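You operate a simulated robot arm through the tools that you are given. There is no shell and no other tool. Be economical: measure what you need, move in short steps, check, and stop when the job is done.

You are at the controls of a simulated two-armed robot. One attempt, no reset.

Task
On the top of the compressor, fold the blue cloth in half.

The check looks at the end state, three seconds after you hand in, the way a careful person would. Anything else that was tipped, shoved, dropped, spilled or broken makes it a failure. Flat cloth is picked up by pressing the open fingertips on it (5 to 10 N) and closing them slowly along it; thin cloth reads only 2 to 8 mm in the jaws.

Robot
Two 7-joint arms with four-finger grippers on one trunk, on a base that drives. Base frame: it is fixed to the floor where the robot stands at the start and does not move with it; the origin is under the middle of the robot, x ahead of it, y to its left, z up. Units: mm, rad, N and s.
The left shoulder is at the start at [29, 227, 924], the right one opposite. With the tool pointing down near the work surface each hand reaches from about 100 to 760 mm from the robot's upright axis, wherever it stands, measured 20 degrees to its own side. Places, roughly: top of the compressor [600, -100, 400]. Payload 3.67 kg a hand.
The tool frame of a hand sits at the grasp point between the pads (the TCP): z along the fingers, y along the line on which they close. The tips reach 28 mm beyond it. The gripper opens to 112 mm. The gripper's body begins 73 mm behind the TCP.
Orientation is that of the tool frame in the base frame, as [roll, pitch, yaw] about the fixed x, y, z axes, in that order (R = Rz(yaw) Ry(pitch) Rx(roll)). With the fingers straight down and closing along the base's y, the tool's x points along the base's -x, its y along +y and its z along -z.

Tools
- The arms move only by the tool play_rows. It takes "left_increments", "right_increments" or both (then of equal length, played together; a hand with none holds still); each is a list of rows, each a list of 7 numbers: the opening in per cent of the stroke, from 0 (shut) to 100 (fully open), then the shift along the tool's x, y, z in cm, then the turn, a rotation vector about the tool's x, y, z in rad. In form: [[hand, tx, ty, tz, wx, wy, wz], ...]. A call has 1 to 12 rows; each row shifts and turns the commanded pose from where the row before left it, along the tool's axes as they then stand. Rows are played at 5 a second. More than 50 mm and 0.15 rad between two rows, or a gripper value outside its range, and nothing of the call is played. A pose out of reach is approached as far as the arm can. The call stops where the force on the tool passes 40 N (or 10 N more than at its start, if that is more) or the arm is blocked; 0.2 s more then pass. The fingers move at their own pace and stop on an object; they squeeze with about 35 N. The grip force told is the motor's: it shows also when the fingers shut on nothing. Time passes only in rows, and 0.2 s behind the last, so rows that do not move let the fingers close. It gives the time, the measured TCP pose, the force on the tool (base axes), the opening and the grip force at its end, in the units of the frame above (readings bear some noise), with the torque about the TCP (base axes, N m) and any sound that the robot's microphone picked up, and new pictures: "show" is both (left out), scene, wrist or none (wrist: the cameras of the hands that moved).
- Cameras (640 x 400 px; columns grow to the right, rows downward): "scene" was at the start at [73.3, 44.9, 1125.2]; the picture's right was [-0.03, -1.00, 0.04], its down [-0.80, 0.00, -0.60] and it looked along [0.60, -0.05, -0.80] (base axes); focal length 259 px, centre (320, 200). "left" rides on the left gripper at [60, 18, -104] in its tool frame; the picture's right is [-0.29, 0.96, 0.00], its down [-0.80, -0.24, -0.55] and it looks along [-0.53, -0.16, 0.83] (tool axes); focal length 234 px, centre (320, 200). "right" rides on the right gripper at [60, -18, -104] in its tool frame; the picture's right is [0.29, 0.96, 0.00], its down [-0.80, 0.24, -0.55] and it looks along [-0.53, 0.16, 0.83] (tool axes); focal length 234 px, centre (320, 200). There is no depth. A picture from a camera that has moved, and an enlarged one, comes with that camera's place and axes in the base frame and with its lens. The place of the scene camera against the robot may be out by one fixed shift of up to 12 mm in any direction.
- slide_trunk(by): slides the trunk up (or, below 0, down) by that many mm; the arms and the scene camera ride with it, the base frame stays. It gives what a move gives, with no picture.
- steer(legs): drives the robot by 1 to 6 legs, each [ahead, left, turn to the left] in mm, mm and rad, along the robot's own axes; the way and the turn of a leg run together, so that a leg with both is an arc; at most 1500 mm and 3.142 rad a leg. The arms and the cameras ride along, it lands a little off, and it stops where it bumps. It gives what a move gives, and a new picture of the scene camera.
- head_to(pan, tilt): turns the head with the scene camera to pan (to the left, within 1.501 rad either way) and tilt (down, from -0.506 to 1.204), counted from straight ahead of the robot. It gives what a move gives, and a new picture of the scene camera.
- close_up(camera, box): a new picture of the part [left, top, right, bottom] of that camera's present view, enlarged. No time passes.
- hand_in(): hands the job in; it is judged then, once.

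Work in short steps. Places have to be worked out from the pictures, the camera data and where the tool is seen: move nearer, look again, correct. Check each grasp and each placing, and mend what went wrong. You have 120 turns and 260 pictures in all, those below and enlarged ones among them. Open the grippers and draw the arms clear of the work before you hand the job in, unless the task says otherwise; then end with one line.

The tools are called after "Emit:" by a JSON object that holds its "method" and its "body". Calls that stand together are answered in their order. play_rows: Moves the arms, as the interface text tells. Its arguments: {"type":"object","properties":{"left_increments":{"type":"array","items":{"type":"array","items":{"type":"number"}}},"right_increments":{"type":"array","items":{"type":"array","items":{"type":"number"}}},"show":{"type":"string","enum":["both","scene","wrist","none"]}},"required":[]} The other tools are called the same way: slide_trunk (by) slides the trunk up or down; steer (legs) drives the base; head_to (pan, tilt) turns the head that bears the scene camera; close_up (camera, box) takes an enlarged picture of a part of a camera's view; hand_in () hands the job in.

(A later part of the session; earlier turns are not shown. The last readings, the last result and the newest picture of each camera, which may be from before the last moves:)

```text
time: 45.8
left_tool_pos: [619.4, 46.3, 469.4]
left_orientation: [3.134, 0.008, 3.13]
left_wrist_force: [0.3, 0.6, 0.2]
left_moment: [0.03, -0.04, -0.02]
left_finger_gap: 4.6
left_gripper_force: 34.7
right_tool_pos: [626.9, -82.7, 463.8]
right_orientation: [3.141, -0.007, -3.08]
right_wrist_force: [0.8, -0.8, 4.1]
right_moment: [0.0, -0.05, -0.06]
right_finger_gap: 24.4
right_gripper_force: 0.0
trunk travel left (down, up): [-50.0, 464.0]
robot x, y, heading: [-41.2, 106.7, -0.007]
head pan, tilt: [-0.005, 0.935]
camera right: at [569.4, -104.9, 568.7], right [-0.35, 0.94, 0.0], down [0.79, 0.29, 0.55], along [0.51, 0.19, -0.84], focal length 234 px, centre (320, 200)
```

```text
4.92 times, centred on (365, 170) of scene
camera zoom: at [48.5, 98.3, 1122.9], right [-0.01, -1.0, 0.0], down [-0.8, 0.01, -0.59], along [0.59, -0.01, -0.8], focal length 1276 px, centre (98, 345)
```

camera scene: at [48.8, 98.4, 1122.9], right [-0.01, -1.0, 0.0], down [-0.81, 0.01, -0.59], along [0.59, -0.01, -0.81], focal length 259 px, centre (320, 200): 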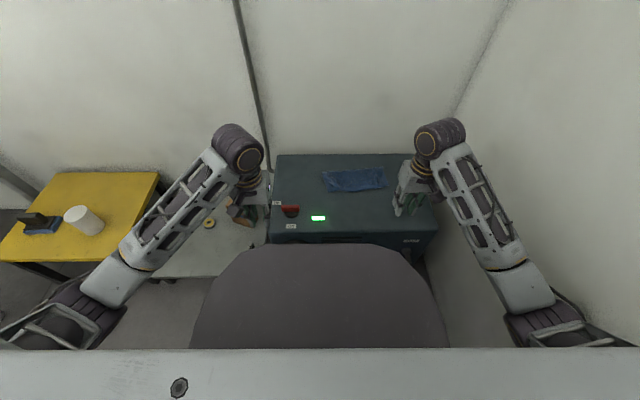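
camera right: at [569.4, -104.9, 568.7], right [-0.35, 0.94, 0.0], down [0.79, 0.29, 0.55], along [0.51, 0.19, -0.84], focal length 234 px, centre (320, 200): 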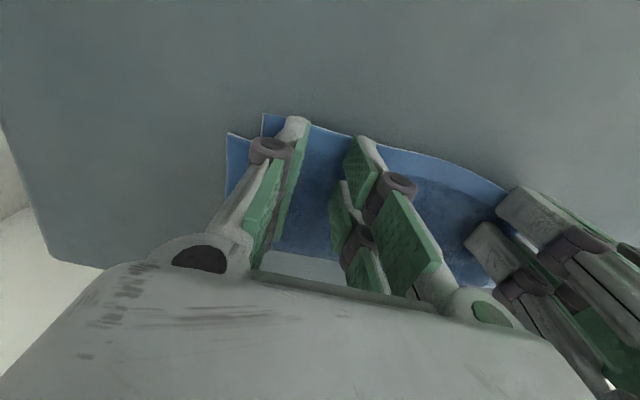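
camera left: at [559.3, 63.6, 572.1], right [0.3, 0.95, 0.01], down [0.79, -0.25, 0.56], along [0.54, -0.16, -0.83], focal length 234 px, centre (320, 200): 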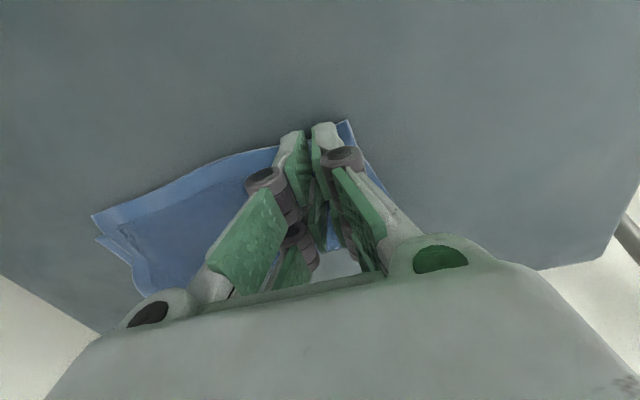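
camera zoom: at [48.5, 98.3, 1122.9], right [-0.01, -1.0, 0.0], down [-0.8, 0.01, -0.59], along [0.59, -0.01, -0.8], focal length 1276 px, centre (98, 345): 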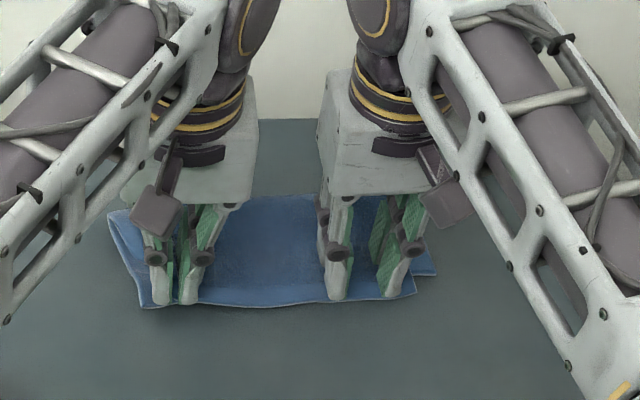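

Contact at 4 N on the top layer. I close the right fingers slowly to pinch it.

Emit:
{"method": "play_rows", "body": {"right_increments": [[20, 0, 0, 0, 0, 0, 0], [17, 0, 0, 0, 0, 0, 0], [14, 0, 0, 0, 0, 0, 0], [11, 0, 0, 0, 0, 0, 0], [8, 0, 0, 0, 0, 0, 0], [5, 0, 0, 0, 0, 0, 0], [2, 0, 0, 0, 0, 0, 0], [0, 0, 0, 0, 0, 0, 0], [0, 0, 0, 0, 0, 0, 0], [0, 0, 0, -0.6, 0, 0, 0], [0, 0, 0, 0, 0, 0, 0]], "show": "wrist"}}

Emit:
{"method": "close_up", "body": {"camera": "scene", "box": [300, 130, 430, 211]}}

```text
time: 48.2
left_tool_pos: [618.7, 46.2, 467.8]
left_orientation: [3.132, 0.006, 3.132]
left_wrist_force: [0.1, -2.1, 0.8]
left_moment: [-0.01, -0.01, -0.02]
left_finger_gap: 4.3
left_gripper_force: 35.5
right_tool_pos: [627.1, -84.2, 469.5]
right_orientation: [-3.141, -0.007, -3.081]
right_wrist_force: [0.0, 1.6, 0.3]
right_moment: [0.06, 0.0, -0.04]
right_finger_gap: 4.8
right_gripper_force: 35.1
trunk travel left (down, up): [-50.0, 464.0]
robot x, y, heading: [-41.2, 108.2, -0.01]
head pan, tilt: [-0.005, 0.935]
camera right: at [569.3, -104.9, 573.7], right [-0.35, 0.94, 0.0], down [0.79, 0.29, 0.55], along [0.51, 0.19, -0.84], focal length 234 px, centre (320, 200)
```

right: 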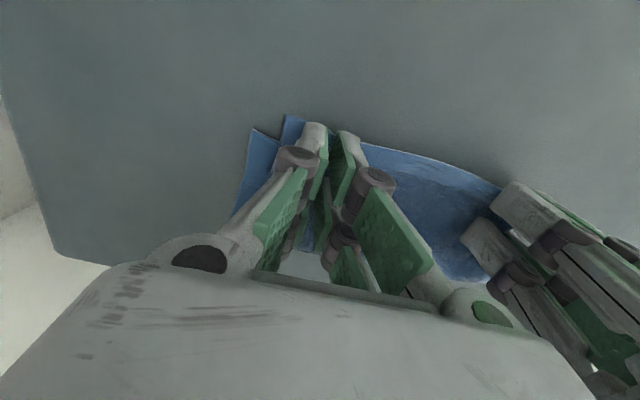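

```text
4.92 times, centred on (365, 170) of scene
camera zoom: at [48.9, 98.2, 1122.9], right [-0.01, -1.0, 0.0], down [-0.81, 0.01, -0.59], along [0.59, -0.01, -0.81], focal length 1276 px, centre (98, 345)
```

zoom: 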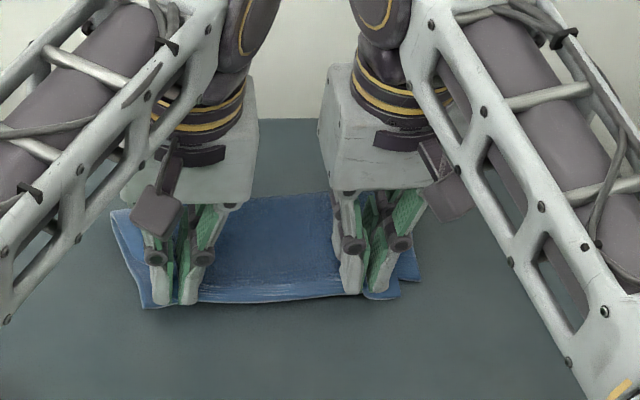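

Gap 4.8 mm – possibly both layers. I raise both hands 25 mm to see what is held.

Emit:
{"method": "play_rows", "body": {"left_increments": [[0, 0, 0, -0.8, 0, 0, 0], [0, 0, 0, -0.8, 0, 0, 0], [0, 0, 0, -0.9, 0, 0, 0], [0, 0, 0, 0, 0, 0, 0]], "right_increments": [[0, 0, 0, -0.8, 0, 0, 0], [0, 0, 0, -0.8, 0, 0, 0], [0, 0, 0, -0.9, 0, 0, 0], [0, 0, 0, 0, 0, 0, 0]], "show": "none"}}

Emit:
{"method": "close_up", "body": {"camera": "scene", "box": [300, 130, 430, 211]}}

Emit:
{"method": "close_up", "body": {"camera": "right", "box": [180, 60, 580, 310]}}

Emit:
{"method": "close_up", "body": {"camera": "left", "box": [60, 60, 460, 310]}}

```text
time: 49.2
left_tool_pos: [618.1, 47.9, 493.1]
left_orientation: [3.134, 0.007, 3.13]
left_wrist_force: [0.1, -1.8, -1.0]
left_moment: [-0.05, 0.01, -0.01]
left_finger_gap: 4.7
left_gripper_force: 35.5
right_tool_pos: [627.1, -84.1, 494.1]
right_orientation: [-3.14, -0.009, -3.079]
right_wrist_force: [-0.4, 1.5, -0.3]
right_moment: [0.05, 0.02, -0.02]
right_finger_gap: 4.7
right_gripper_force: 34.5
trunk travel left (down, up): [-50.0, 464.0]
robot x, y, heading: [-37.3, 108.8, -0.014]
head pan, tilt: [-0.005, 0.935]
```

```text
4.92 times, centred on (365, 170) of scene
camera zoom: at [48.9, 98.2, 1122.9], right [-0.01, -1.0, 0.0], down [-0.81, 0.01, -0.59], along [0.59, -0.01, -0.81], focal length 1276 px, centre (98, 345)
```

zoom: 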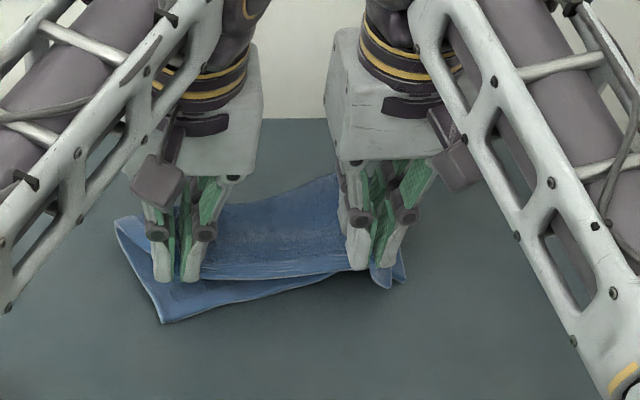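

```text
1.60 times, centred on (380, 185) of right
camera zoom: at [569.7, -105.0, 599.8], right [-0.35, 0.94, 0.0], down [0.79, 0.29, 0.55], along [0.51, 0.19, -0.84], focal length 375 px, centre (224, 224)
```

zoom: 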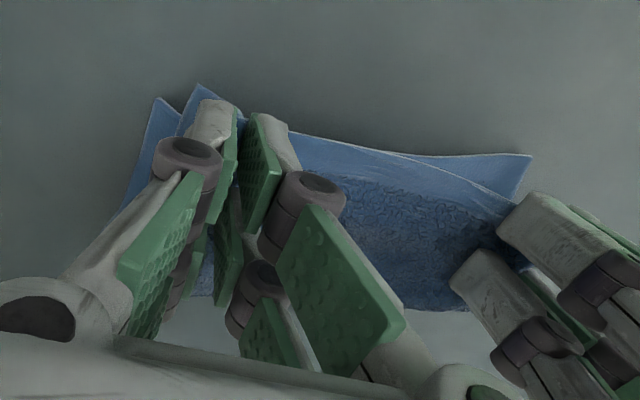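

```text
1.60 times, centred on (260, 185) of left
camera zoom: at [558.8, 63.6, 597.2], right [0.3, 0.95, 0.01], down [0.79, -0.25, 0.56], along [0.53, -0.16, -0.83], focal length 375 px, centre (416, 224)
```

zoom: 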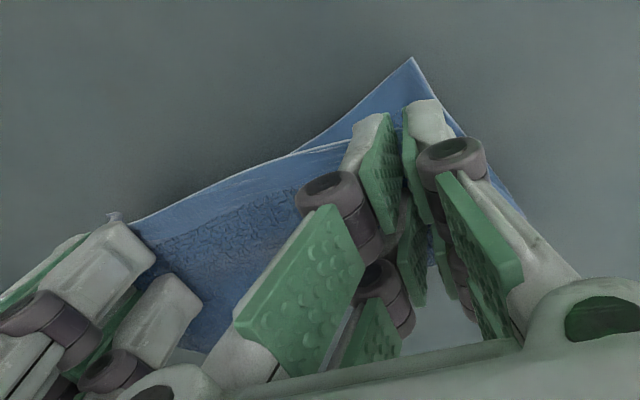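

The left holds only the top layer, the right holds both. I lower again, open the right hand to let its bunch flatten and keep it pressing lightly as an anchor.

Emit:
{"method": "play_rows", "body": {"left_increments": [[0, 0, 0, 0.8, 0, 0, 0], [0, 0, 0, 0.8, 0, 0, 0], [0, 0, 0, 0.7, 0, 0, 0], [0, 0, 0, 0, 0, 0, 0], [0, 0, 0, 0, 0, 0, 0], [0, 0, 0, 0, 0, 0, 0], [0, 0, 0, 0, 0, 0, 0], [0, 0, 0, 0, 0, 0, 0], [0, 0, 0, 0, 0, 0, 0]], "right_increments": [[0, -0.1, -0.3, 0.8, 0, 0, 0], [0, -0.2, -0.4, 0.8, 0, 0, 0], [0, -0.2, -0.4, 1.0, 0, 0, 0], [0, 0, 0, 0.2, 0, 0, 0], [4, 0, 0, 0, 0, 0, 0], [8, 0, 0, 0, 0, 0, 0], [12, 0, 0, 0, 0, 0, 0], [17, 0, 0, 0, 0, 0, 0], [22, 0, 0, 0, 0, 0, 0]], "show": "none"}}

Emit:
{"method": "close_up", "body": {"camera": "scene", "box": [300, 130, 430, 211]}}

Emit:
{"method": "close_up", "body": {"camera": "right", "box": [180, 60, 580, 310]}}

```text
time: 51.2
left_tool_pos: [617.3, 46.1, 469.9]
left_orientation: [3.133, 0.007, 3.132]
left_wrist_force: [0.0, -0.2, 0.4]
left_moment: [0.02, 0.03, 0.01]
left_finger_gap: 4.5
left_gripper_force: 34.6
right_tool_pos: [632.4, -95.2, 466.2]
right_orientation: [3.141, -0.009, -3.081]
right_wrist_force: [-0.2, -0.9, 0.2]
right_moment: [-0.02, 0.0, 0.02]
right_finger_gap: 24.3
right_gripper_force: 0.1
trunk travel left (down, up): [-50.0, 464.0]
robot x, y, heading: [-43.9, 108.6, -0.006]
head pan, tilt: [-0.005, 0.935]
```

```text
4.92 times, centred on (365, 170) of scene
camera zoom: at [48.8, 98.3, 1122.9], right [-0.01, -1.0, 0.0], down [-0.81, 0.01, -0.59], along [0.59, -0.01, -0.81], focal length 1276 px, centre (98, 345)
```

zoom: 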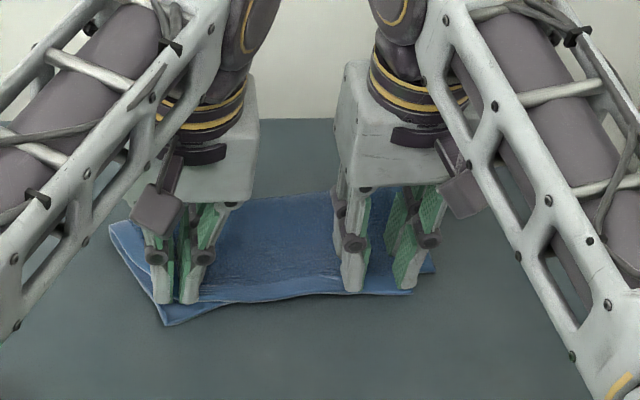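

```text
1.60 times, centred on (380, 185) of right
camera zoom: at [574.6, -116.3, 571.2], right [-0.35, 0.94, 0.0], down [0.79, 0.29, 0.55], along [0.51, 0.19, -0.84], focal length 375 px, centre (224, 224)
```

zoom: 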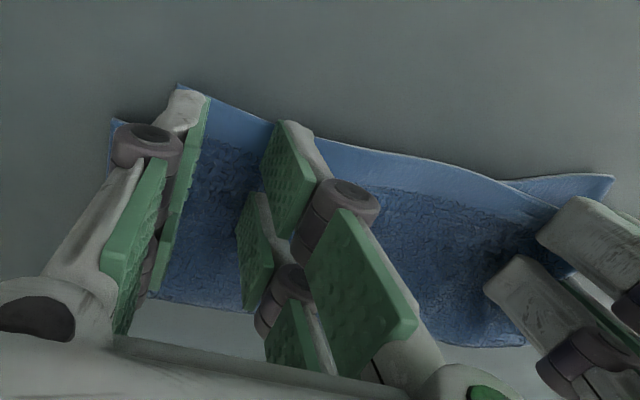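

Now I press the right hand a little as anchor, and pull the left-held corner 18 mm toward the robot and 12 mm left, over the lower corner.

Emit:
{"method": "play_rows", "body": {"left_increments": [[0, 0, 0, -0.2, 0, 0, 0], [0, 0.4, 0.3, 0, 0, 0, 0], [0, 0.5, 0.3, 0, 0, 0, 0], [0, 0.5, 0.3, 0, 0, 0, 0], [0, 0.4, 0.3, 0, 0, 0, 0], [0, 0, 0, 0, 0, 0, 0]], "right_increments": [[22, 0, 0, 0.3, 0, 0, 0], [22, 0, 0, 0, 0, 0, 0], [22, 0, 0, 0, 0, 0, 0], [22, 0, 0, 0, 0, 0, 0], [22, 0, 0, 0, 0, 0, 0], [22, 0, 0, 0, 0, 0, 0]], "show": "none"}}

Emit:
{"method": "close_up", "body": {"camera": "scene", "box": [300, 130, 430, 211]}}

Emit:
{"method": "close_up", "body": {"camera": "left", "box": [60, 60, 460, 310]}}

```text
time: 52.6
left_tool_pos: [600.6, 57.8, 472.6]
left_orientation: [3.131, 0.008, 3.131]
left_wrist_force: [1.2, -4.7, 0.0]
left_moment: [-0.12, -0.03, -0.01]
left_finger_gap: 4.4
left_gripper_force: 34.8
right_tool_pos: [631.9, -95.5, 462.8]
right_orientation: [-3.142, -0.008, -3.08]
right_wrist_force: [-2.0, 4.1, 4.7]
right_moment: [0.15, -0.02, 0.06]
right_finger_gap: 25.0
right_gripper_force: 0.1
trunk travel left (down, up): [-50.0, 464.0]
robot x, y, heading: [-36.7, 108.2, -0.004]
head pan, tilt: [-0.005, 0.935]
```

```text
4.92 times, centred on (365, 170) of scene
camera zoom: at [48.4, 98.3, 1122.9], right [-0.01, -1.0, 0.0], down [-0.8, 0.01, -0.59], along [0.59, -0.01, -0.8], focal length 1276 px, centre (98, 345)
```

zoom: 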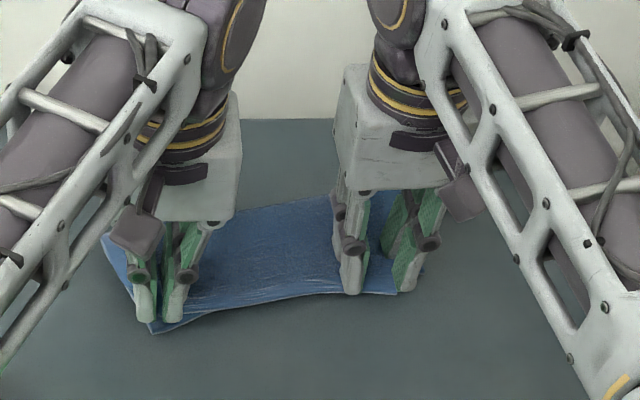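

```text
1.60 times, centred on (260, 185) of left
camera zoom: at [540.7, 75.3, 576.5], right [0.3, 0.95, 0.01], down [0.79, -0.25, 0.56], along [0.54, -0.16, -0.83], focal length 375 px, centre (416, 224)
```

zoom: 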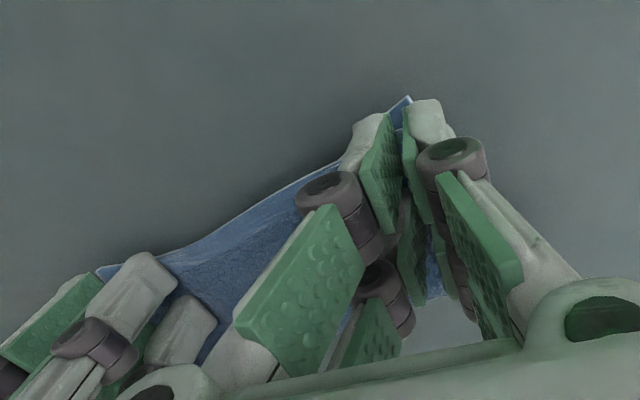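

The left corner now lies over the lower corner with the hem taut. I lower slightly and open the left hand slowly and wider to spread the ridge.

Emit:
{"method": "play_rows", "body": {"left_increments": [[0, 0, 0, 0.5, 0, 0, 0], [4, 0, 0, 0.1, 0, 0, 0], [8, 0, 0, 0, 0, 0, 0], [12, 0, 0, 0, 0, 0, 0], [16, 0, 0, 0, 0, 0, 0], [20, 0, 0, 0, 0, 0, 0], [24, 0, 0, 0, 0, 0, 0], [28, 0, 0, 0, 0, 0, 0], [28, 0, 0, 0, 0, 0, 0]], "show": "none"}}

Emit:
{"method": "close_up", "body": {"camera": "scene", "box": [300, 130, 430, 211]}}

Emit:
{"method": "close_up", "body": {"camera": "left", "box": [60, 60, 460, 310]}}

```text
time: 54.6
left_tool_pos: [599.8, 58.8, 467.1]
left_orientation: [3.132, 0.008, 3.131]
left_wrist_force: [0.1, -0.4, 0.2]
left_moment: [-0.02, 0.0, 0.01]
left_finger_gap: 31.1
left_gripper_force: 0.1
right_tool_pos: [631.9, -94.0, 463.7]
right_orientation: [3.14, -0.009, -3.08]
right_wrist_force: [0.5, -0.2, 4.7]
right_moment: [0.04, -0.06, 0.02]
right_finger_gap: 24.5
right_gripper_force: 0.0
trunk travel left (down, up): [-50.0, 464.0]
robot x, y, heading: [-42.4, 107.7, -0.009]
head pan, tilt: [-0.005, 0.935]
```

```text
4.92 times, centred on (365, 170) of scene
camera zoom: at [48.4, 98.4, 1122.9], right [-0.01, -1.0, 0.0], down [-0.8, 0.01, -0.59], along [0.59, -0.01, -0.8], focal length 1276 px, centre (98, 345)
```

zoom: 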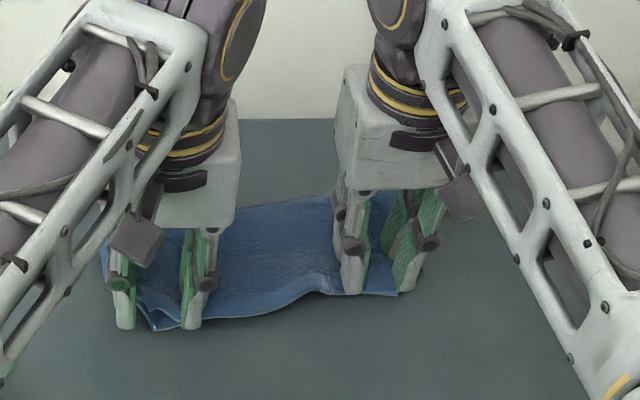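

```text
1.60 times, centred on (260, 185) of left
camera zoom: at [540.8, 75.3, 570.4], right [0.3, 0.95, 0.01], down [0.79, -0.25, 0.56], along [0.54, -0.16, -0.83], focal length 375 px, centre (416, 224)
```

zoom: 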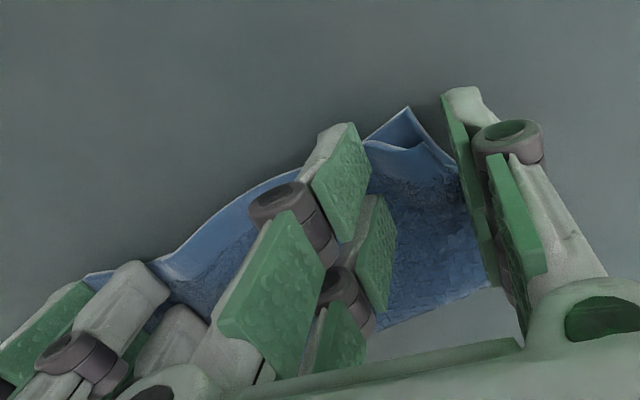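

I lift both hands to see the result.

Emit:
{"method": "play_rows", "body": {"left_increments": [[28, 0, 0, -1, 0, 0, 0], [28, 0, 0, -1.5, 0, 0, 0], [28, 0, 0.5, -2, 0, 0, 0], [28, 0, 2, -2, 0, 0, 0], [28, 1, 3, -1, 0, 0, 0], [28, 2, 3, 0, 0, 0, 0], [28, 2, 3, 0, 0, 0, 0], [28, 2, 3, 0, 0, 0, 0]], "right_increments": [[22, 0, 0, -1, 0, 0, 0], [22, 0, 0, -1.5, 0, 0, 0], [22, 0, 0, -2, 0, 0, 0], [22, 0, -1, -2, 0, 0, 0], [22, 1, -1, -1, 0, 0, 0], [22, 2, -1, 0, 0, 0, 0], [22, 2, -1, 0, 0, 0, 0], [22, 2, 0, 0, 0, 0, 0]], "show": "scene"}}

Emit:
{"method": "close_up", "body": {"camera": "scene", "box": [300, 130, 430, 211]}}

```text
time: 56.4
left_tool_pos: [532.8, 204.6, 543.3]
left_orientation: [3.133, 0.009, 3.129]
left_wrist_force: [-0.6, 0.1, 0.2]
left_moment: [-0.06, 0.02, 0.02]
left_finger_gap: 31.2
left_gripper_force: 0.1
right_tool_pos: [564.7, -136.9, 538.8]
right_orientation: [-3.14, -0.008, -3.081]
right_wrist_force: [-0.4, 0.2, 0.0]
right_moment: [0.0, -0.01, -0.01]
right_finger_gap: 24.9
right_gripper_force: 0.1
trunk travel left (down, up): [-50.0, 464.0]
robot x, y, heading: [-43.4, 108.3, -0.005]
head pan, tilt: [-0.005, 0.935]
camera scene: at [48.5, 98.5, 1122.9], right [-0.01, -1.0, 0.0], down [-0.8, 0.01, -0.59], along [0.59, -0.01, -0.81], focal length 259 px, centre (320, 200)
```

scene: 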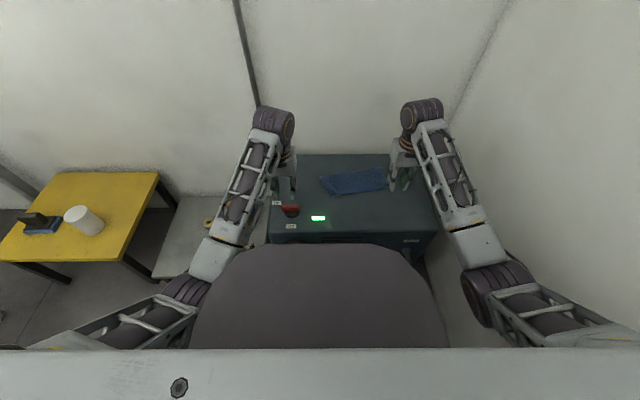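

```text
4.92 times, centred on (365, 170) of scene
camera zoom: at [48.5, 98.5, 1122.9], right [-0.01, -1.0, 0.0], down [-0.8, 0.01, -0.59], along [0.59, -0.01, -0.81], focal length 1276 px, centre (98, 345)
```

zoom: 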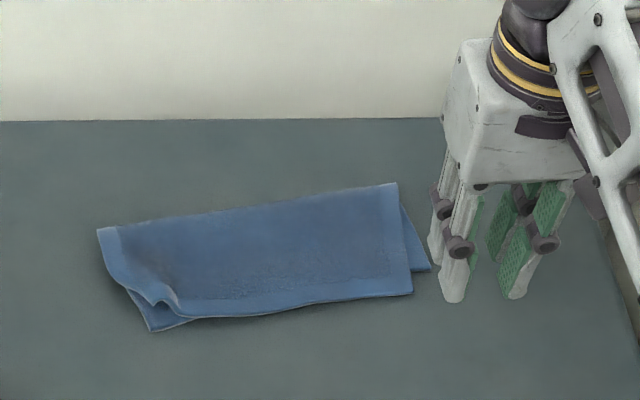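

Much better: nearly half-folded, with a small ridge at the left corner and ~20 mm of lower corner exposed. I'll pinch this ridge once more, pull slightly past, and release from a small height so that it falls flat.

Emit:
{"method": "play_rows", "body": {"left_increments": [[22, -1.3, -3.1, 0, 0, 0, 0], [22, -1.3, -3.1, 0, 0, 0, 0], [22, -1.4, -3.1, 0.5, 0, 0, 0], [22, -1.4, -3.1, 1.3, 0, 0, 0], [22, -1.4, -3.1, 1.3, 0, 0, 0], [22, 0, 0, 1.5, 0, 0, 0], [22, 0, 0, 0, 0, 0, 0]], "show": "wrist"}}

Emit:
{"method": "close_up", "body": {"camera": "scene", "box": [300, 130, 430, 211]}}

```text
time: 58.0
left_tool_pos: [601.0, 57.0, 494.6]
left_orientation: [3.128, 0.01, 3.137]
left_wrist_force: [0.2, -0.1, -0.4]
left_moment: [-0.01, -0.06, 0.0]
left_finger_gap: 24.8
left_gripper_force: 0.1
right_tool_pos: [566.3, -138.0, 539.4]
right_orientation: [-3.142, -0.01, -3.079]
right_wrist_force: [0.1, -0.4, -0.8]
right_moment: [-0.03, -0.01, 0.0]
right_finger_gap: 24.6
right_gripper_force: 0.1
trunk travel left (down, up): [-50.0, 464.0]
robot x, y, heading: [-39.0, 105.0, -0.007]
head pan, tilt: [-0.005, 0.935]
camera left: at [541.6, 72.4, 598.4], right [0.29, 0.96, 0.02], down [0.79, -0.25, 0.56], along [0.54, -0.15, -0.83], focal length 234 px, centre (320, 200)
```

left: 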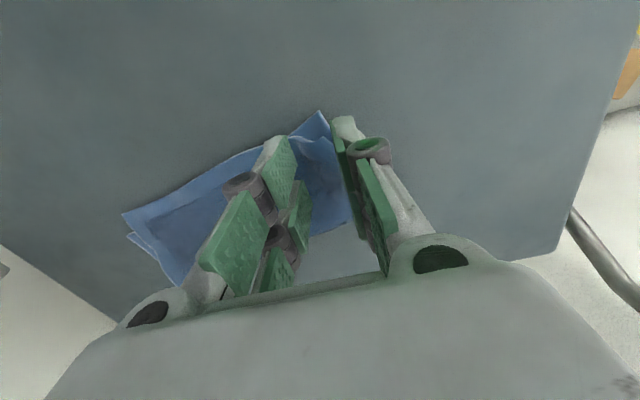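

```text
4.92 times, centred on (365, 170) of scene
camera zoom: at [48.9, 98.3, 1122.9], right [-0.01, -1.0, 0.0], down [-0.81, 0.01, -0.59], along [0.59, -0.01, -0.81], focal length 1276 px, centre (98, 345)
```

zoom: 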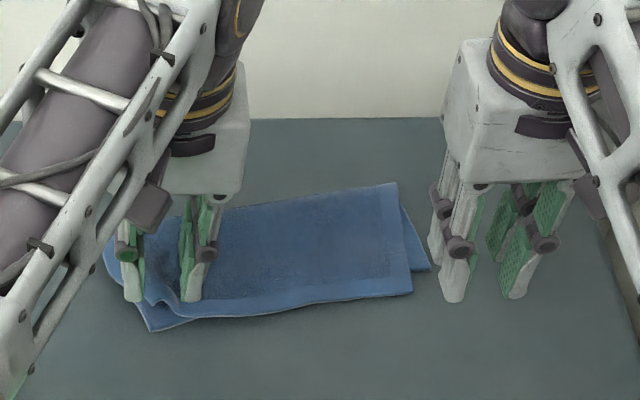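

I shift 7 mm right and 7 mm forward, lower to 469 and pinch the ridge.

Emit:
{"method": "play_rows", "body": {"left_increments": [[22, -0.7, -0.7, 0.4, 0, 0, 0], [22, 0, 0, 1, 0, 0, 0], [22, 0, 0, 0.8, 0, 0, 0], [22, 0, 0, 0.3, 0, 0, 0], [18, 0, 0, 0, 0, 0, 0], [14, 0, 0, 0, 0, 0, 0], [10, 0, 0, 0, 0, 0, 0], [6, 0, 0, 0, 0, 0, 0], [2, 0, 0, 0, 0, 0, 0], [0, 0, 0, 0, 0, 0, 0], [0, 0, 0, -1, 0, 0, 0], [0, 0, 0, -1, 0, 0, 0]], "show": "wrist"}}

Emit:
{"method": "close_up", "body": {"camera": "scene", "box": [300, 130, 430, 211]}}

```text
time: 60.6
left_tool_pos: [612.7, 57.5, 489.0]
left_orientation: [3.116, 0.012, -3.135]
left_wrist_force: [-0.3, -1.2, 0.0]
left_moment: [-0.03, 0.0, 0.0]
left_finger_gap: 4.6
left_gripper_force: 34.8
right_tool_pos: [566.4, -137.2, 537.8]
right_orientation: [-3.141, -0.01, -3.081]
right_wrist_force: [-0.1, -0.1, -0.4]
right_moment: [0.05, 0.01, -0.02]
right_finger_gap: 24.7
right_gripper_force: 0.0
trunk travel left (down, up): [-50.0, 464.0]
robot x, y, heading: [-37.5, 109.3, -0.004]
head pan, tilt: [-0.005, 0.935]
camera left: at [551.6, 72.3, 592.7], right [0.28, 0.96, 0.03], down [0.79, -0.25, 0.56], along [0.54, -0.14, -0.83], focal length 234 px, centre (320, 200)
```

left: 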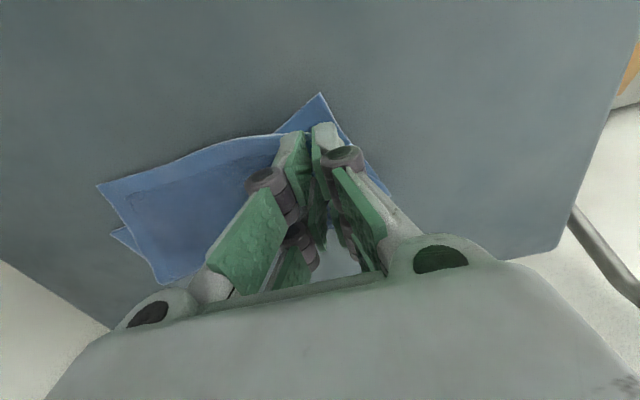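

```text
4.92 times, centred on (365, 170) of scene
camera zoom: at [48.8, 98.2, 1122.9], right [-0.01, -1.0, 0.0], down [-0.81, 0.01, -0.59], along [0.59, -0.01, -0.81], focal length 1276 px, centre (98, 345)
```

zoom: 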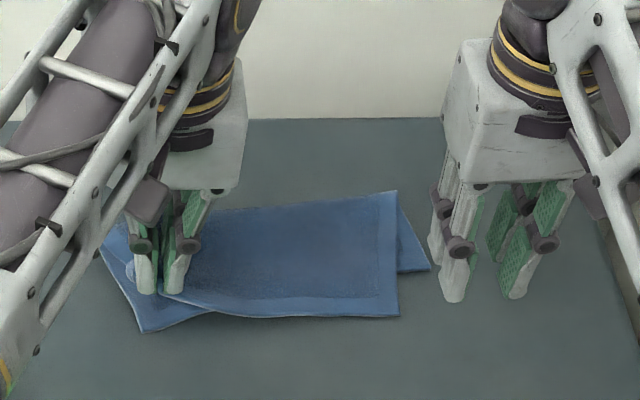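

The left hand holds only the top layer; the top layer's right part now overhangs the lower layer toward the robot, so the right hand can pinch just the top there. I bring the right hand over it.

Emit:
{"method": "play_rows", "body": {"right_increments": [[22, -1.2, 1.2, 0, 0, 0, 0], [22, -1.2, 1.2, 0.5, 0, 0, 0], [22, -1.3, 1.2, 1, 0, 0, 0], [22, -1.3, 1.2, 1.5, 0, 0, 0], [22, 0, 0, 1.5, 0, 0, 0], [22, 0, 0, 1.5, 0, 0, 0], [22, 0, 0, 0.7, 0, 0, 0], [22, 0, 0, 0, 0, 0, 0]], "show": "wrist"}}

Emit:
{"method": "close_up", "body": {"camera": "scene", "box": [300, 130, 430, 211]}}

```text
time: 62.4
left_tool_pos: [611.8, 57.3, 488.9]
left_orientation: [3.116, 0.011, -3.137]
left_wrist_force: [-0.9, -0.4, -0.2]
left_moment: [0.01, -0.02, -0.05]
left_finger_gap: 4.5
left_gripper_force: 34.9
right_tool_pos: [611.2, -87.6, 471.7]
right_orientation: [-3.141, -0.007, -3.08]
right_wrist_force: [-0.7, -0.1, -0.1]
right_moment: [-0.03, -0.01, -0.01]
right_finger_gap: 24.8
right_gripper_force: 0.2
trunk travel left (down, up): [-50.0, 464.0]
robot x, y, heading: [-36.1, 103.4, -0.007]
head pan, tilt: [-0.005, 0.935]
camera right: at [553.8, -109.1, 576.3], right [-0.35, 0.94, 0.0], down [0.79, 0.29, 0.55], along [0.51, 0.19, -0.84], focal length 234 px, centre (320, 200)
```

right: 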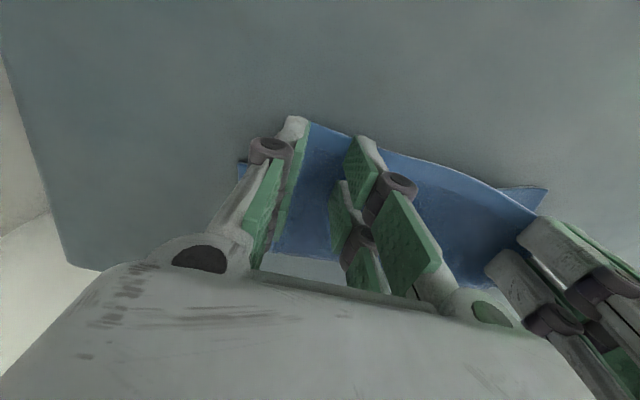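

```text
4.92 times, centred on (365, 170) of scene
camera zoom: at [48.9, 98.2, 1122.9], right [-0.01, -1.0, 0.0], down [-0.81, 0.01, -0.59], along [0.59, -0.01, -0.81], focal length 1276 px, centre (98, 345)
```

zoom: 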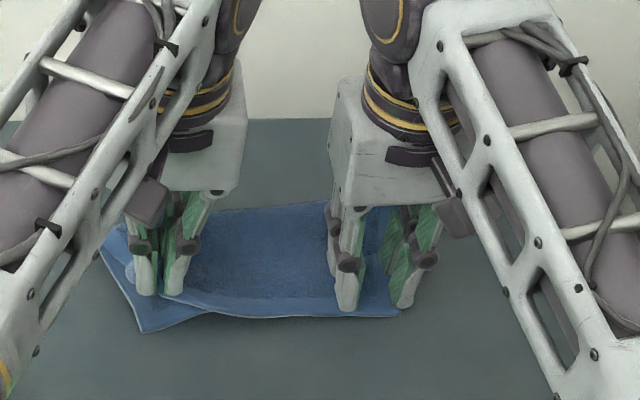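

Positioned well; I shift 7 mm inward and lower to press.

Emit:
{"method": "play_rows", "body": {"right_increments": [[22, 0.1, 0.7, 0.3, 0, 0, 0], [22, 0, 0, 0.4, 0, 0, 0], [22, 0, 0, 0.35, 0, 0, 0], [22, 0, 0, 0, 0, 0, 0]], "show": "none"}}

```text
time: 63.4
left_tool_pos: [610.4, 59.3, 488.5]
left_orientation: [3.117, 0.013, -3.138]
left_wrist_force: [0.6, 0.4, -0.4]
left_moment: [-0.02, 0.07, 0.01]
left_finger_gap: 4.2
left_gripper_force: 35.2
right_tool_pos: [610.8, -80.9, 462.6]
right_orientation: [3.141, -0.004, -3.081]
right_wrist_force: [-0.5, -0.9, 11.7]
right_moment: [0.04, -0.17, 0.03]
right_finger_gap: 24.7
right_gripper_force: 0.0
trunk travel left (down, up): [-50.0, 464.0]
robot x, y, heading: [-36.0, 109.4, -0.01]
head pan, tilt: [-0.005, 0.935]
```

The fingers' far halves rest on the double layer; I ease up and move 5 mm toward the robot, then close slowly.

Emit:
{"method": "play_rows", "body": {"right_increments": [[22, 0, 0, -0.5, 0, 0, 0], [22, 0.6, 0, 0, 0, 0, 0], [22, 0, 0, 0.3, 0, 0, 0], [20, 0, 0, 0, 0, 0, 0], [17, 0, 0, 0, 0, 0, 0], [14, 0, 0, 0, 0, 0, 0], [11, 0, 0, 0, 0, 0, 0], [8, 0, 0, 0, 0, 0, 0], [5, 0, 0, 0, 0, 0, 0], [2, 0, 0, 0, 0, 0, 0], [0, 0, 0, 0, 0, 0, 0], [0, 0, 0, 0, 0, 0, 0]], "show": "none"}}

Emit:
{"method": "play_rows", "body": {"right_increments": [[0, 0, 0, -0.9, 0, 0, 0], [0, 0, 0, -0.9, 0, 0, 0], [0, 0, 0, -0.9, 0, 0, 0], [0, 0, 0, 0, 0, 0, 0]], "show": "wrist"}}

Emit:
{"method": "close_up", "body": {"camera": "scene", "box": [300, 130, 430, 211]}}

```text
time: 66.0
left_tool_pos: [610.7, 58.7, 487.7]
left_orientation: [3.117, 0.011, -3.136]
left_wrist_force: [0.5, -1.2, -0.2]
left_moment: [-0.08, 0.01, -0.01]
left_finger_gap: 4.6
left_gripper_force: 35.0
right_tool_pos: [604.6, -80.5, 463.6]
right_orientation: [-3.141, -0.01, -3.081]
right_wrist_force: [-0.6, 2.1, 5.2]
right_moment: [0.08, -0.1, 0.03]
right_finger_gap: 4.2
right_gripper_force: 35.4
trunk travel left (down, up): [-50.0, 464.0]
robot x, y, heading: [-42.3, 105.1, -0.003]
head pan, tilt: [-0.005, 0.935]
```

```text
time: 67.0
left_tool_pos: [611.4, 58.8, 486.9]
left_orientation: [3.113, 0.009, -3.135]
left_wrist_force: [-1.0, -0.5, 0.0]
left_moment: [-0.03, -0.04, -0.02]
left_finger_gap: 4.8
left_gripper_force: 35.3
right_tool_pos: [603.9, -81.0, 489.8]
right_orientation: [-3.141, -0.009, -3.082]
right_wrist_force: [-0.1, 0.7, -1.0]
right_moment: [0.0, 0.0, -0.01]
right_finger_gap: 4.0
right_gripper_force: 35.3
trunk travel left (down, up): [-50.0, 464.0]
robot x, y, heading: [-38.9, 109.4, -0.01]
head pan, tilt: [-0.005, 0.935]
camera right: at [547.3, -102.7, 594.1], right [-0.35, 0.94, 0.0], down [0.79, 0.29, 0.55], along [0.51, 0.19, -0.84], focal length 234 px, centre (320, 200)
```

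right: 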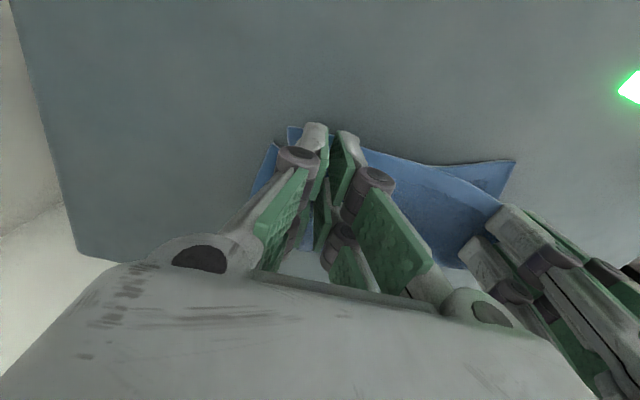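

```text
4.92 times, centred on (365, 170) of scene
camera zoom: at [48.9, 98.2, 1122.9], right [-0.01, -1.0, 0.0], down [-0.81, 0.01, -0.59], along [0.59, -0.01, -0.81], focal length 1276 px, centre (98, 345)
```

zoom: 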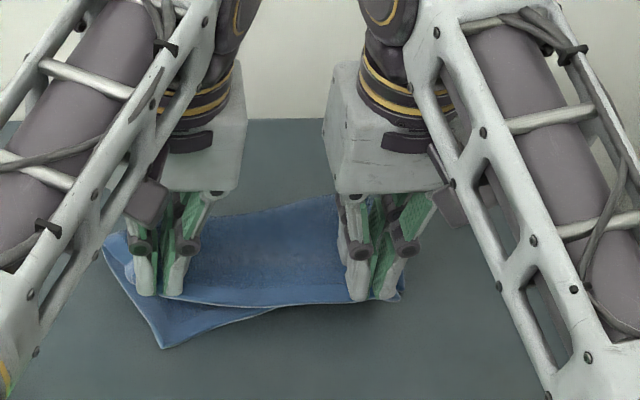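

The right hand again caught both layers. I set it back down slightly forward and outward and open it slowly, as this restored well before.

Emit:
{"method": "play_rows", "body": {"right_increments": [[0, -0.4, -0.4, 0.8, 0, 0, 0], [0, -0.5, -0.4, 0.8, 0, 0, 0], [0, -0.5, -0.4, 0.8, 0, 0, 0], [0, 0, 0, 0.2, 0, 0, 0], [4, 0, 0, 0, 0, 0, 0], [8, 0, 0, 0, 0, 0, 0], [12, 0, 0, 0, 0, 0, 0], [17, 0, 0, 0, 0, 0, 0], [22, 0, 0, 0, 0, 0, 0], [26, 0, 0, 0, 0, 0, 0], [26, 0, 0, -1.5, 0, 0, 0], [26, 0, 0, -2, 0, 0, 0]], "show": "wrist"}}

Emit:
{"method": "close_up", "body": {"camera": "scene", "box": [300, 130, 430, 211]}}

```text
time: 69.6
left_tool_pos: [609.9, 58.6, 487.3]
left_orientation: [3.117, 0.012, -3.136]
left_wrist_force: [-0.1, -0.1, 0.9]
left_moment: [0.0, 0.02, -0.01]
left_finger_gap: 4.5
left_gripper_force: 35.5
right_tool_pos: [618.7, -92.2, 499.2]
right_orientation: [3.141, -0.009, -3.083]
right_wrist_force: [-0.6, 0.8, -0.2]
right_moment: [0.0, 0.0, -0.03]
right_finger_gap: 29.3
right_gripper_force: 0.2
trunk travel left (down, up): [-50.0, 464.0]
robot x, y, heading: [-40.0, 106.4, -0.008]
head pan, tilt: [-0.005, 0.935]
camera right: at [561.9, -113.2, 603.4], right [-0.35, 0.94, 0.0], down [0.79, 0.29, 0.55], along [0.51, 0.19, -0.84], focal length 234 px, centre (320, 200)
```

right: 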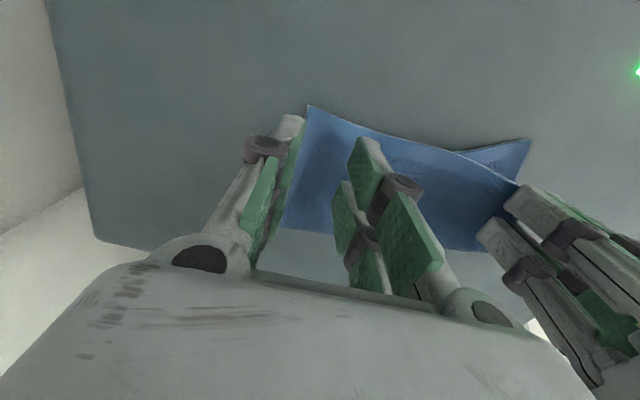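

```text
4.92 times, centred on (365, 170) of scene
camera zoom: at [48.8, 98.3, 1122.9], right [-0.01, -1.0, 0.0], down [-0.81, 0.01, -0.59], along [0.59, -0.01, -0.81], focal length 1276 px, centre (98, 345)
```

zoom: 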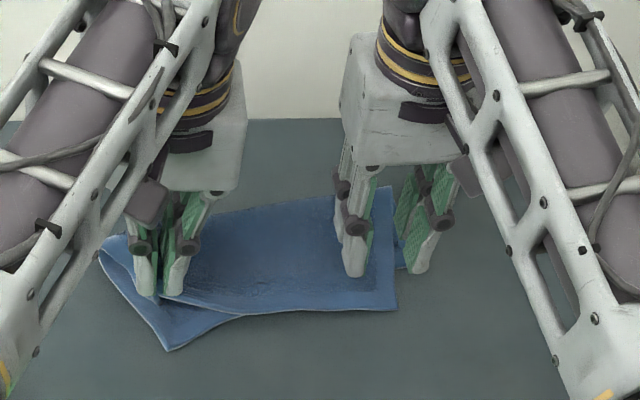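

Right ends are now aligned within ~10 mm. I press the right hand down as anchor and move the left-held corner 30 mm toward the robot over the lower corner.

Emit:
{"method": "play_rows", "body": {"right_increments": [[26, 0, 0, 1.5, 0, 0, 0], [26, 0, 0, 1.5, 0, 0, 0], [26, 0, 0, 0.7, 0, 0, 0], [26, 0, 0, 0, 0, 0, 0], [26, 0, 0, 0, 0, 0, 0], [26, 0, 0, 0, 0, 0, 0], [26, 0, 0, 0, 0, 0, 0], [26, 0, 0, 0, 0, 0, 0]], "left_increments": [[0, 0, 0, 0, 0, 0, 0], [0, 0, 0, 0, 0, 0, 0], [0, 0, 0, 0, 0, 0, 0], [0, 0.8, 0, 0.3, 0, 0, 0], [0, 0.8, 0, 0.3, 0, 0, 0], [0, 0.8, 0, 0.3, 0, 0, 0], [0, 0.6, 0, 0.3, 0, 0, 0], [0, 0, 0, 0, 0, 0, 0]], "show": "wrist"}}

Emit:
{"method": "close_up", "body": {"camera": "scene", "box": [300, 130, 430, 211]}}

```text
time: 71.6
left_tool_pos: [604.3, 74.6, 496.6]
left_orientation: [3.105, 0.054, -3.12]
left_wrist_force: [0.7, -3.0, -0.2]
left_moment: [-0.12, -0.03, -0.08]
left_finger_gap: 4.7
left_gripper_force: 35.1
right_tool_pos: [620.4, -90.3, 461.6]
right_orientation: [3.14, -0.007, -3.081]
right_wrist_force: [1.1, 3.1, 4.1]
right_moment: [0.08, -0.05, 0.07]
right_finger_gap: 4.3
right_gripper_force: 7.8
trunk travel left (down, up): [-50.0, 464.0]
robot x, y, heading: [-43.7, 105.6, -0.008]
head pan, tilt: [-0.005, 0.935]
stopped in row 8 (left hand): the arm was blocked; the commanded pose is now the measured one
camera right: at [562.3, -112.1, 566.4], right [-0.35, 0.94, 0.0], down [0.78, 0.29, 0.55], along [0.51, 0.19, -0.84], focal length 234 px, centre (320, 200)
camera left: at [540.5, 86.4, 597.2], right [0.26, 0.96, 0.05], down [0.77, -0.24, 0.59], along [0.58, -0.12, -0.81], focal length 234 px, centre (320, 200)
```

right: 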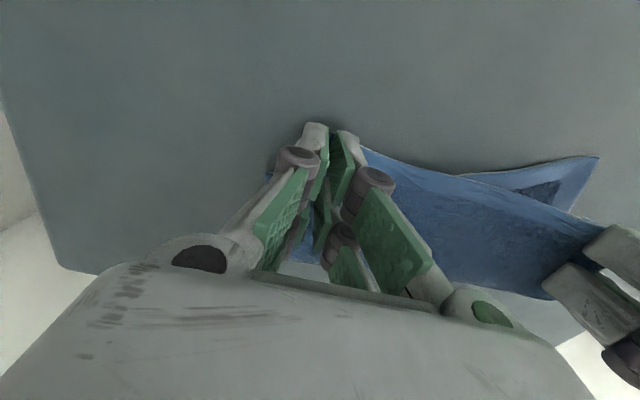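
left: 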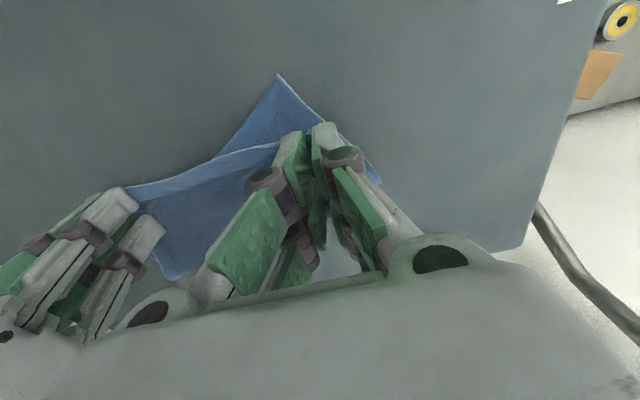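

```text
4.92 times, centred on (365, 170) of scene
camera zoom: at [49.0, 98.5, 1122.4], right [-0.01, -1.0, 0.0], down [-0.81, 0.01, -0.59], along [0.59, -0.01, -0.81], focal length 1276 px, centre (98, 345)
```

zoom: 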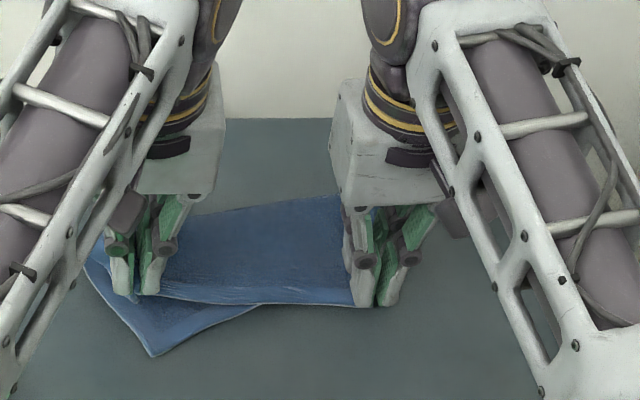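

The left arm is at a joint limit (base too far left), and the right fingers got drawn shut. I open both hands slowly, lift them clear, and then bring the base back to the right.

Emit:
{"method": "play_rows", "body": {"right_increments": [[6, 0, 0, -0.1, 0, 0, 0], [10, 0, 0, 0, 0, 0, 0], [14, 0, 0, 0, 0, 0, 0], [18, 0, 0, 0, 0, 0, 0], [22, 0, 0, 0, 0, 0, 0], [26, 0, 0, 0, 0, 0, 0], [26, 0, 0, -1.5, 0, 0, 0], [26, 0, 0, -2, 0, 0, 0], [26, 0, 0, -2, 0, 0, 0]], "left_increments": [[0, 0, 0, 0.4, 0, 0, 0], [0, 0, 0, 0.4, 0, 0, 0], [0, 0, 0, 0, 0, 0, 0], [5, 0, 0, 0, 0, 0, 0], [12, 0, 0, 0, 0, 0, 0], [20, 0, 0, 0, 0, 0, 0], [26, 0, 0, 0, 0, 0, 0], [26, 0, 0, -1.5, 0, 0, 0], [26, 0, 0, -2, 0, 0, 0]], "show": "none"}}

Emit:
{"method": "close_up", "body": {"camera": "scene", "box": [300, 130, 430, 211]}}

```text
time: 73.6
left_tool_pos: [604.4, 83.0, 517.2]
left_orientation: [3.092, 0.049, -3.113]
left_wrist_force: [0.0, -0.6, 0.9]
left_moment: [-0.01, -0.01, 0.0]
left_finger_gap: 29.1
left_gripper_force: 0.1
right_tool_pos: [621.5, -91.5, 517.9]
right_orientation: [-3.14, -0.009, -3.081]
right_wrist_force: [1.0, 0.3, -0.6]
right_moment: [0.01, -0.01, 0.01]
right_finger_gap: 29.1
right_gripper_force: 0.0
trunk travel left (down, up): [-50.0, 464.0]
robot x, y, heading: [-40.6, 107.3, -0.008]
head pan, tilt: [-0.005, 0.935]
```

```text
4.92 times, centred on (365, 170) of scene
camera zoom: at [48.7, 98.4, 1122.8], right [-0.01, -1.0, 0.0], down [-0.81, 0.01, -0.59], along [0.59, -0.01, -0.81], focal length 1276 px, centre (98, 345)
```

zoom: 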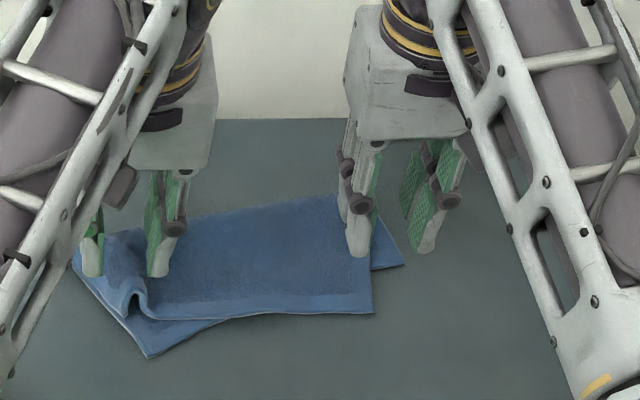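

The layers are skewed relative to each other now. I bring the base 45 mm back to the right so the left arm has room, then re-grip both top-layer corners and re-lay the top.

Emit:
{"method": "steer", "body": {"legs": [[0, -45, 0]]}}

Emit:
{"method": "close_up", "body": {"camera": "scene", "box": [280, 130, 410, 211]}}

```text
time: 74.5
left_tool_pos: [605.7, 35.1, 520.4]
left_orientation: [3.092, 0.051, -3.114]
left_wrist_force: [-0.7, -0.5, 0.1]
left_moment: [0.03, -0.02, 0.04]
left_finger_gap: 29.2
left_gripper_force: 0.1
right_tool_pos: [619.9, -137.5, 517.6]
right_orientation: [3.14, -0.008, -3.082]
right_wrist_force: [-0.6, 0.8, 0.0]
right_moment: [0.03, -0.03, 0.0]
right_finger_gap: 29.0
right_gripper_force: 0.0
trunk travel left (down, up): [-50.0, 464.0]
robot x, y, heading: [-42.5, 67.0, -0.013]
head pan, tilt: [-0.005, 0.935]
camera scene: at [48.6, 52.3, 1122.9], right [-0.01, -1.0, 0.0], down [-0.81, 0.01, -0.59], along [0.59, -0.01, -0.81], focal length 259 px, centre (320, 200)
```

scene: 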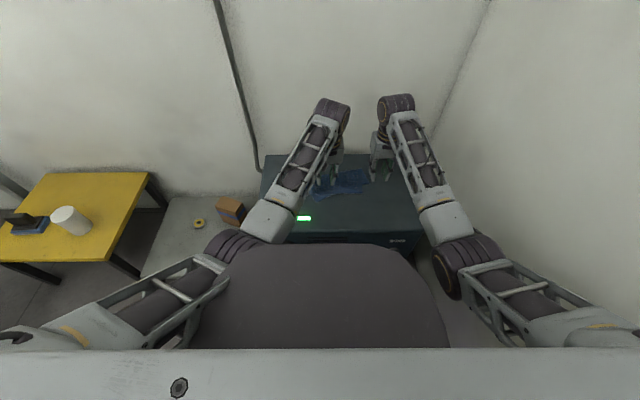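

```text
4.92 times, centred on (345, 170) of scene
camera zoom: at [48.6, 52.3, 1122.9], right [-0.01, -1.0, 0.0], down [-0.81, 0.01, -0.59], along [0.59, -0.01, -0.81], focal length 1276 px, centre (197, 345)
```

zoom: 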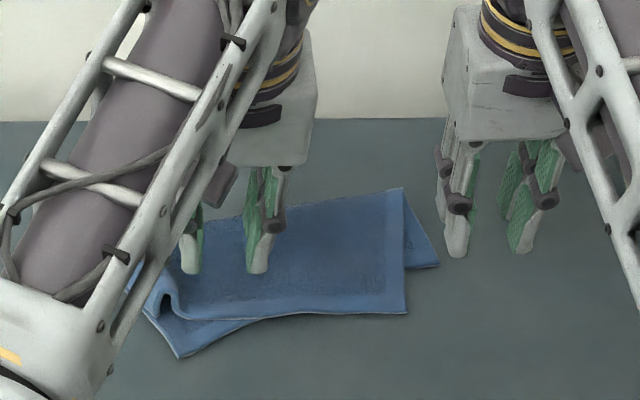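

I straighten the left hand and put it over the ridge (~[602, 77]); the right goes over the top layer's overhanging right corner (~[608, −68]) with a narrower opening.

Emit:
{"method": "play_rows", "body": {"left_increments": [[26, 0, 1.0, -0.5, 0.025, 0.025, 0.019], [26, 0.2, 1.0, 0, 0.025, 0.026, 0.019], [22, 0.2, 1.1, 0, 0, 0, 0], [22, 0, 1.1, 0.5, 0, 0, 0], [22, 0, 0, 1.0, 0, 0, 0], [22, 0, 0, 1.0, 0, 0, 0], [22, 0, 0, 0, 0, 0, 0]], "right_increments": [[22, 0.2, 1.7, 0, 0, 0, 0], [18, 0.2, 1.8, 0, 0, 0, 0], [16, 0.2, 1.8, 0, 0, 0, 0], [16, 0.2, 1.7, 0.5, 0, 0, 0], [16, 0, 0, 1.5, 0, 0, 0], [16, 0, 0, 1.5, 0, 0, 0], [16, 0, 0, 0, 0, 0, 0]], "show": "wrist"}}

Emit:
{"method": "close_up", "body": {"camera": "scene", "box": [280, 130, 410, 211]}}

```text
time: 76.1
left_tool_pos: [603.0, 88.2, 497.6]
left_orientation: [3.127, -0.003, 3.136]
left_wrist_force: [0.4, -0.3, -0.1]
left_moment: [0.04, 0.02, -0.05]
left_finger_gap: 24.8
left_gripper_force: 0.2
right_tool_pos: [608.1, -66.8, 481.4]
right_orientation: [3.141, -0.009, -3.08]
right_wrist_force: [0.4, 0.6, -0.8]
right_moment: [-0.01, 0.0, 0.0]
right_finger_gap: 18.0
right_gripper_force: 0.1
trunk travel left (down, up): [-50.0, 464.0]
robot x, y, heading: [-41.0, 63.7, -0.006]
head pan, tilt: [-0.005, 0.935]
camera right: at [550.2, -87.3, 586.1], right [-0.35, 0.94, 0.0], down [0.79, 0.29, 0.55], along [0.51, 0.19, -0.84], focal length 234 px, centre (320, 200)
camera left: at [544.1, 104.2, 602.3], right [0.29, 0.96, 0.01], down [0.8, -0.25, 0.55], along [0.53, -0.15, -0.84], focal length 234 px, centre (320, 200)
```

right: 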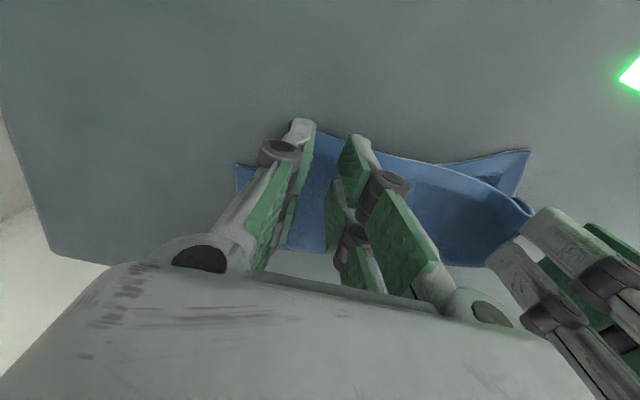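
left: 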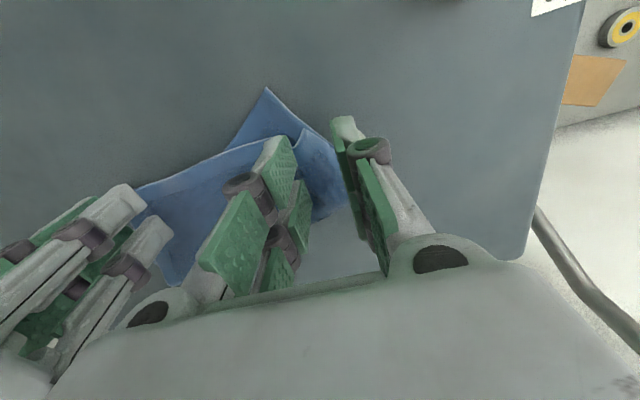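

```text
4.92 times, centred on (345, 170) of scene
camera zoom: at [49.2, 54.5, 1122.0], right [-0.01, -1.0, 0.0], down [-0.81, 0.01, -0.59], along [0.59, -0.01, -0.81], focal length 1276 px, centre (197, 345)
```

zoom: 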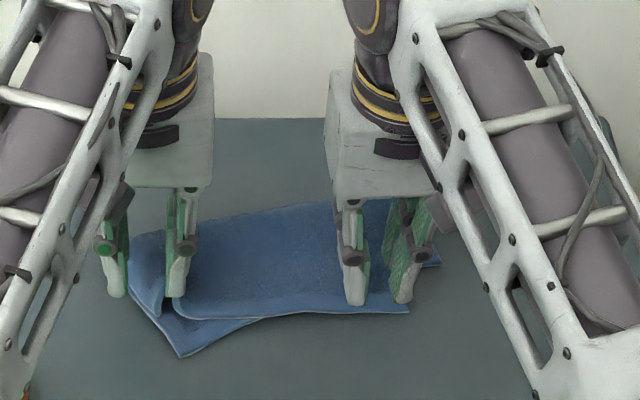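

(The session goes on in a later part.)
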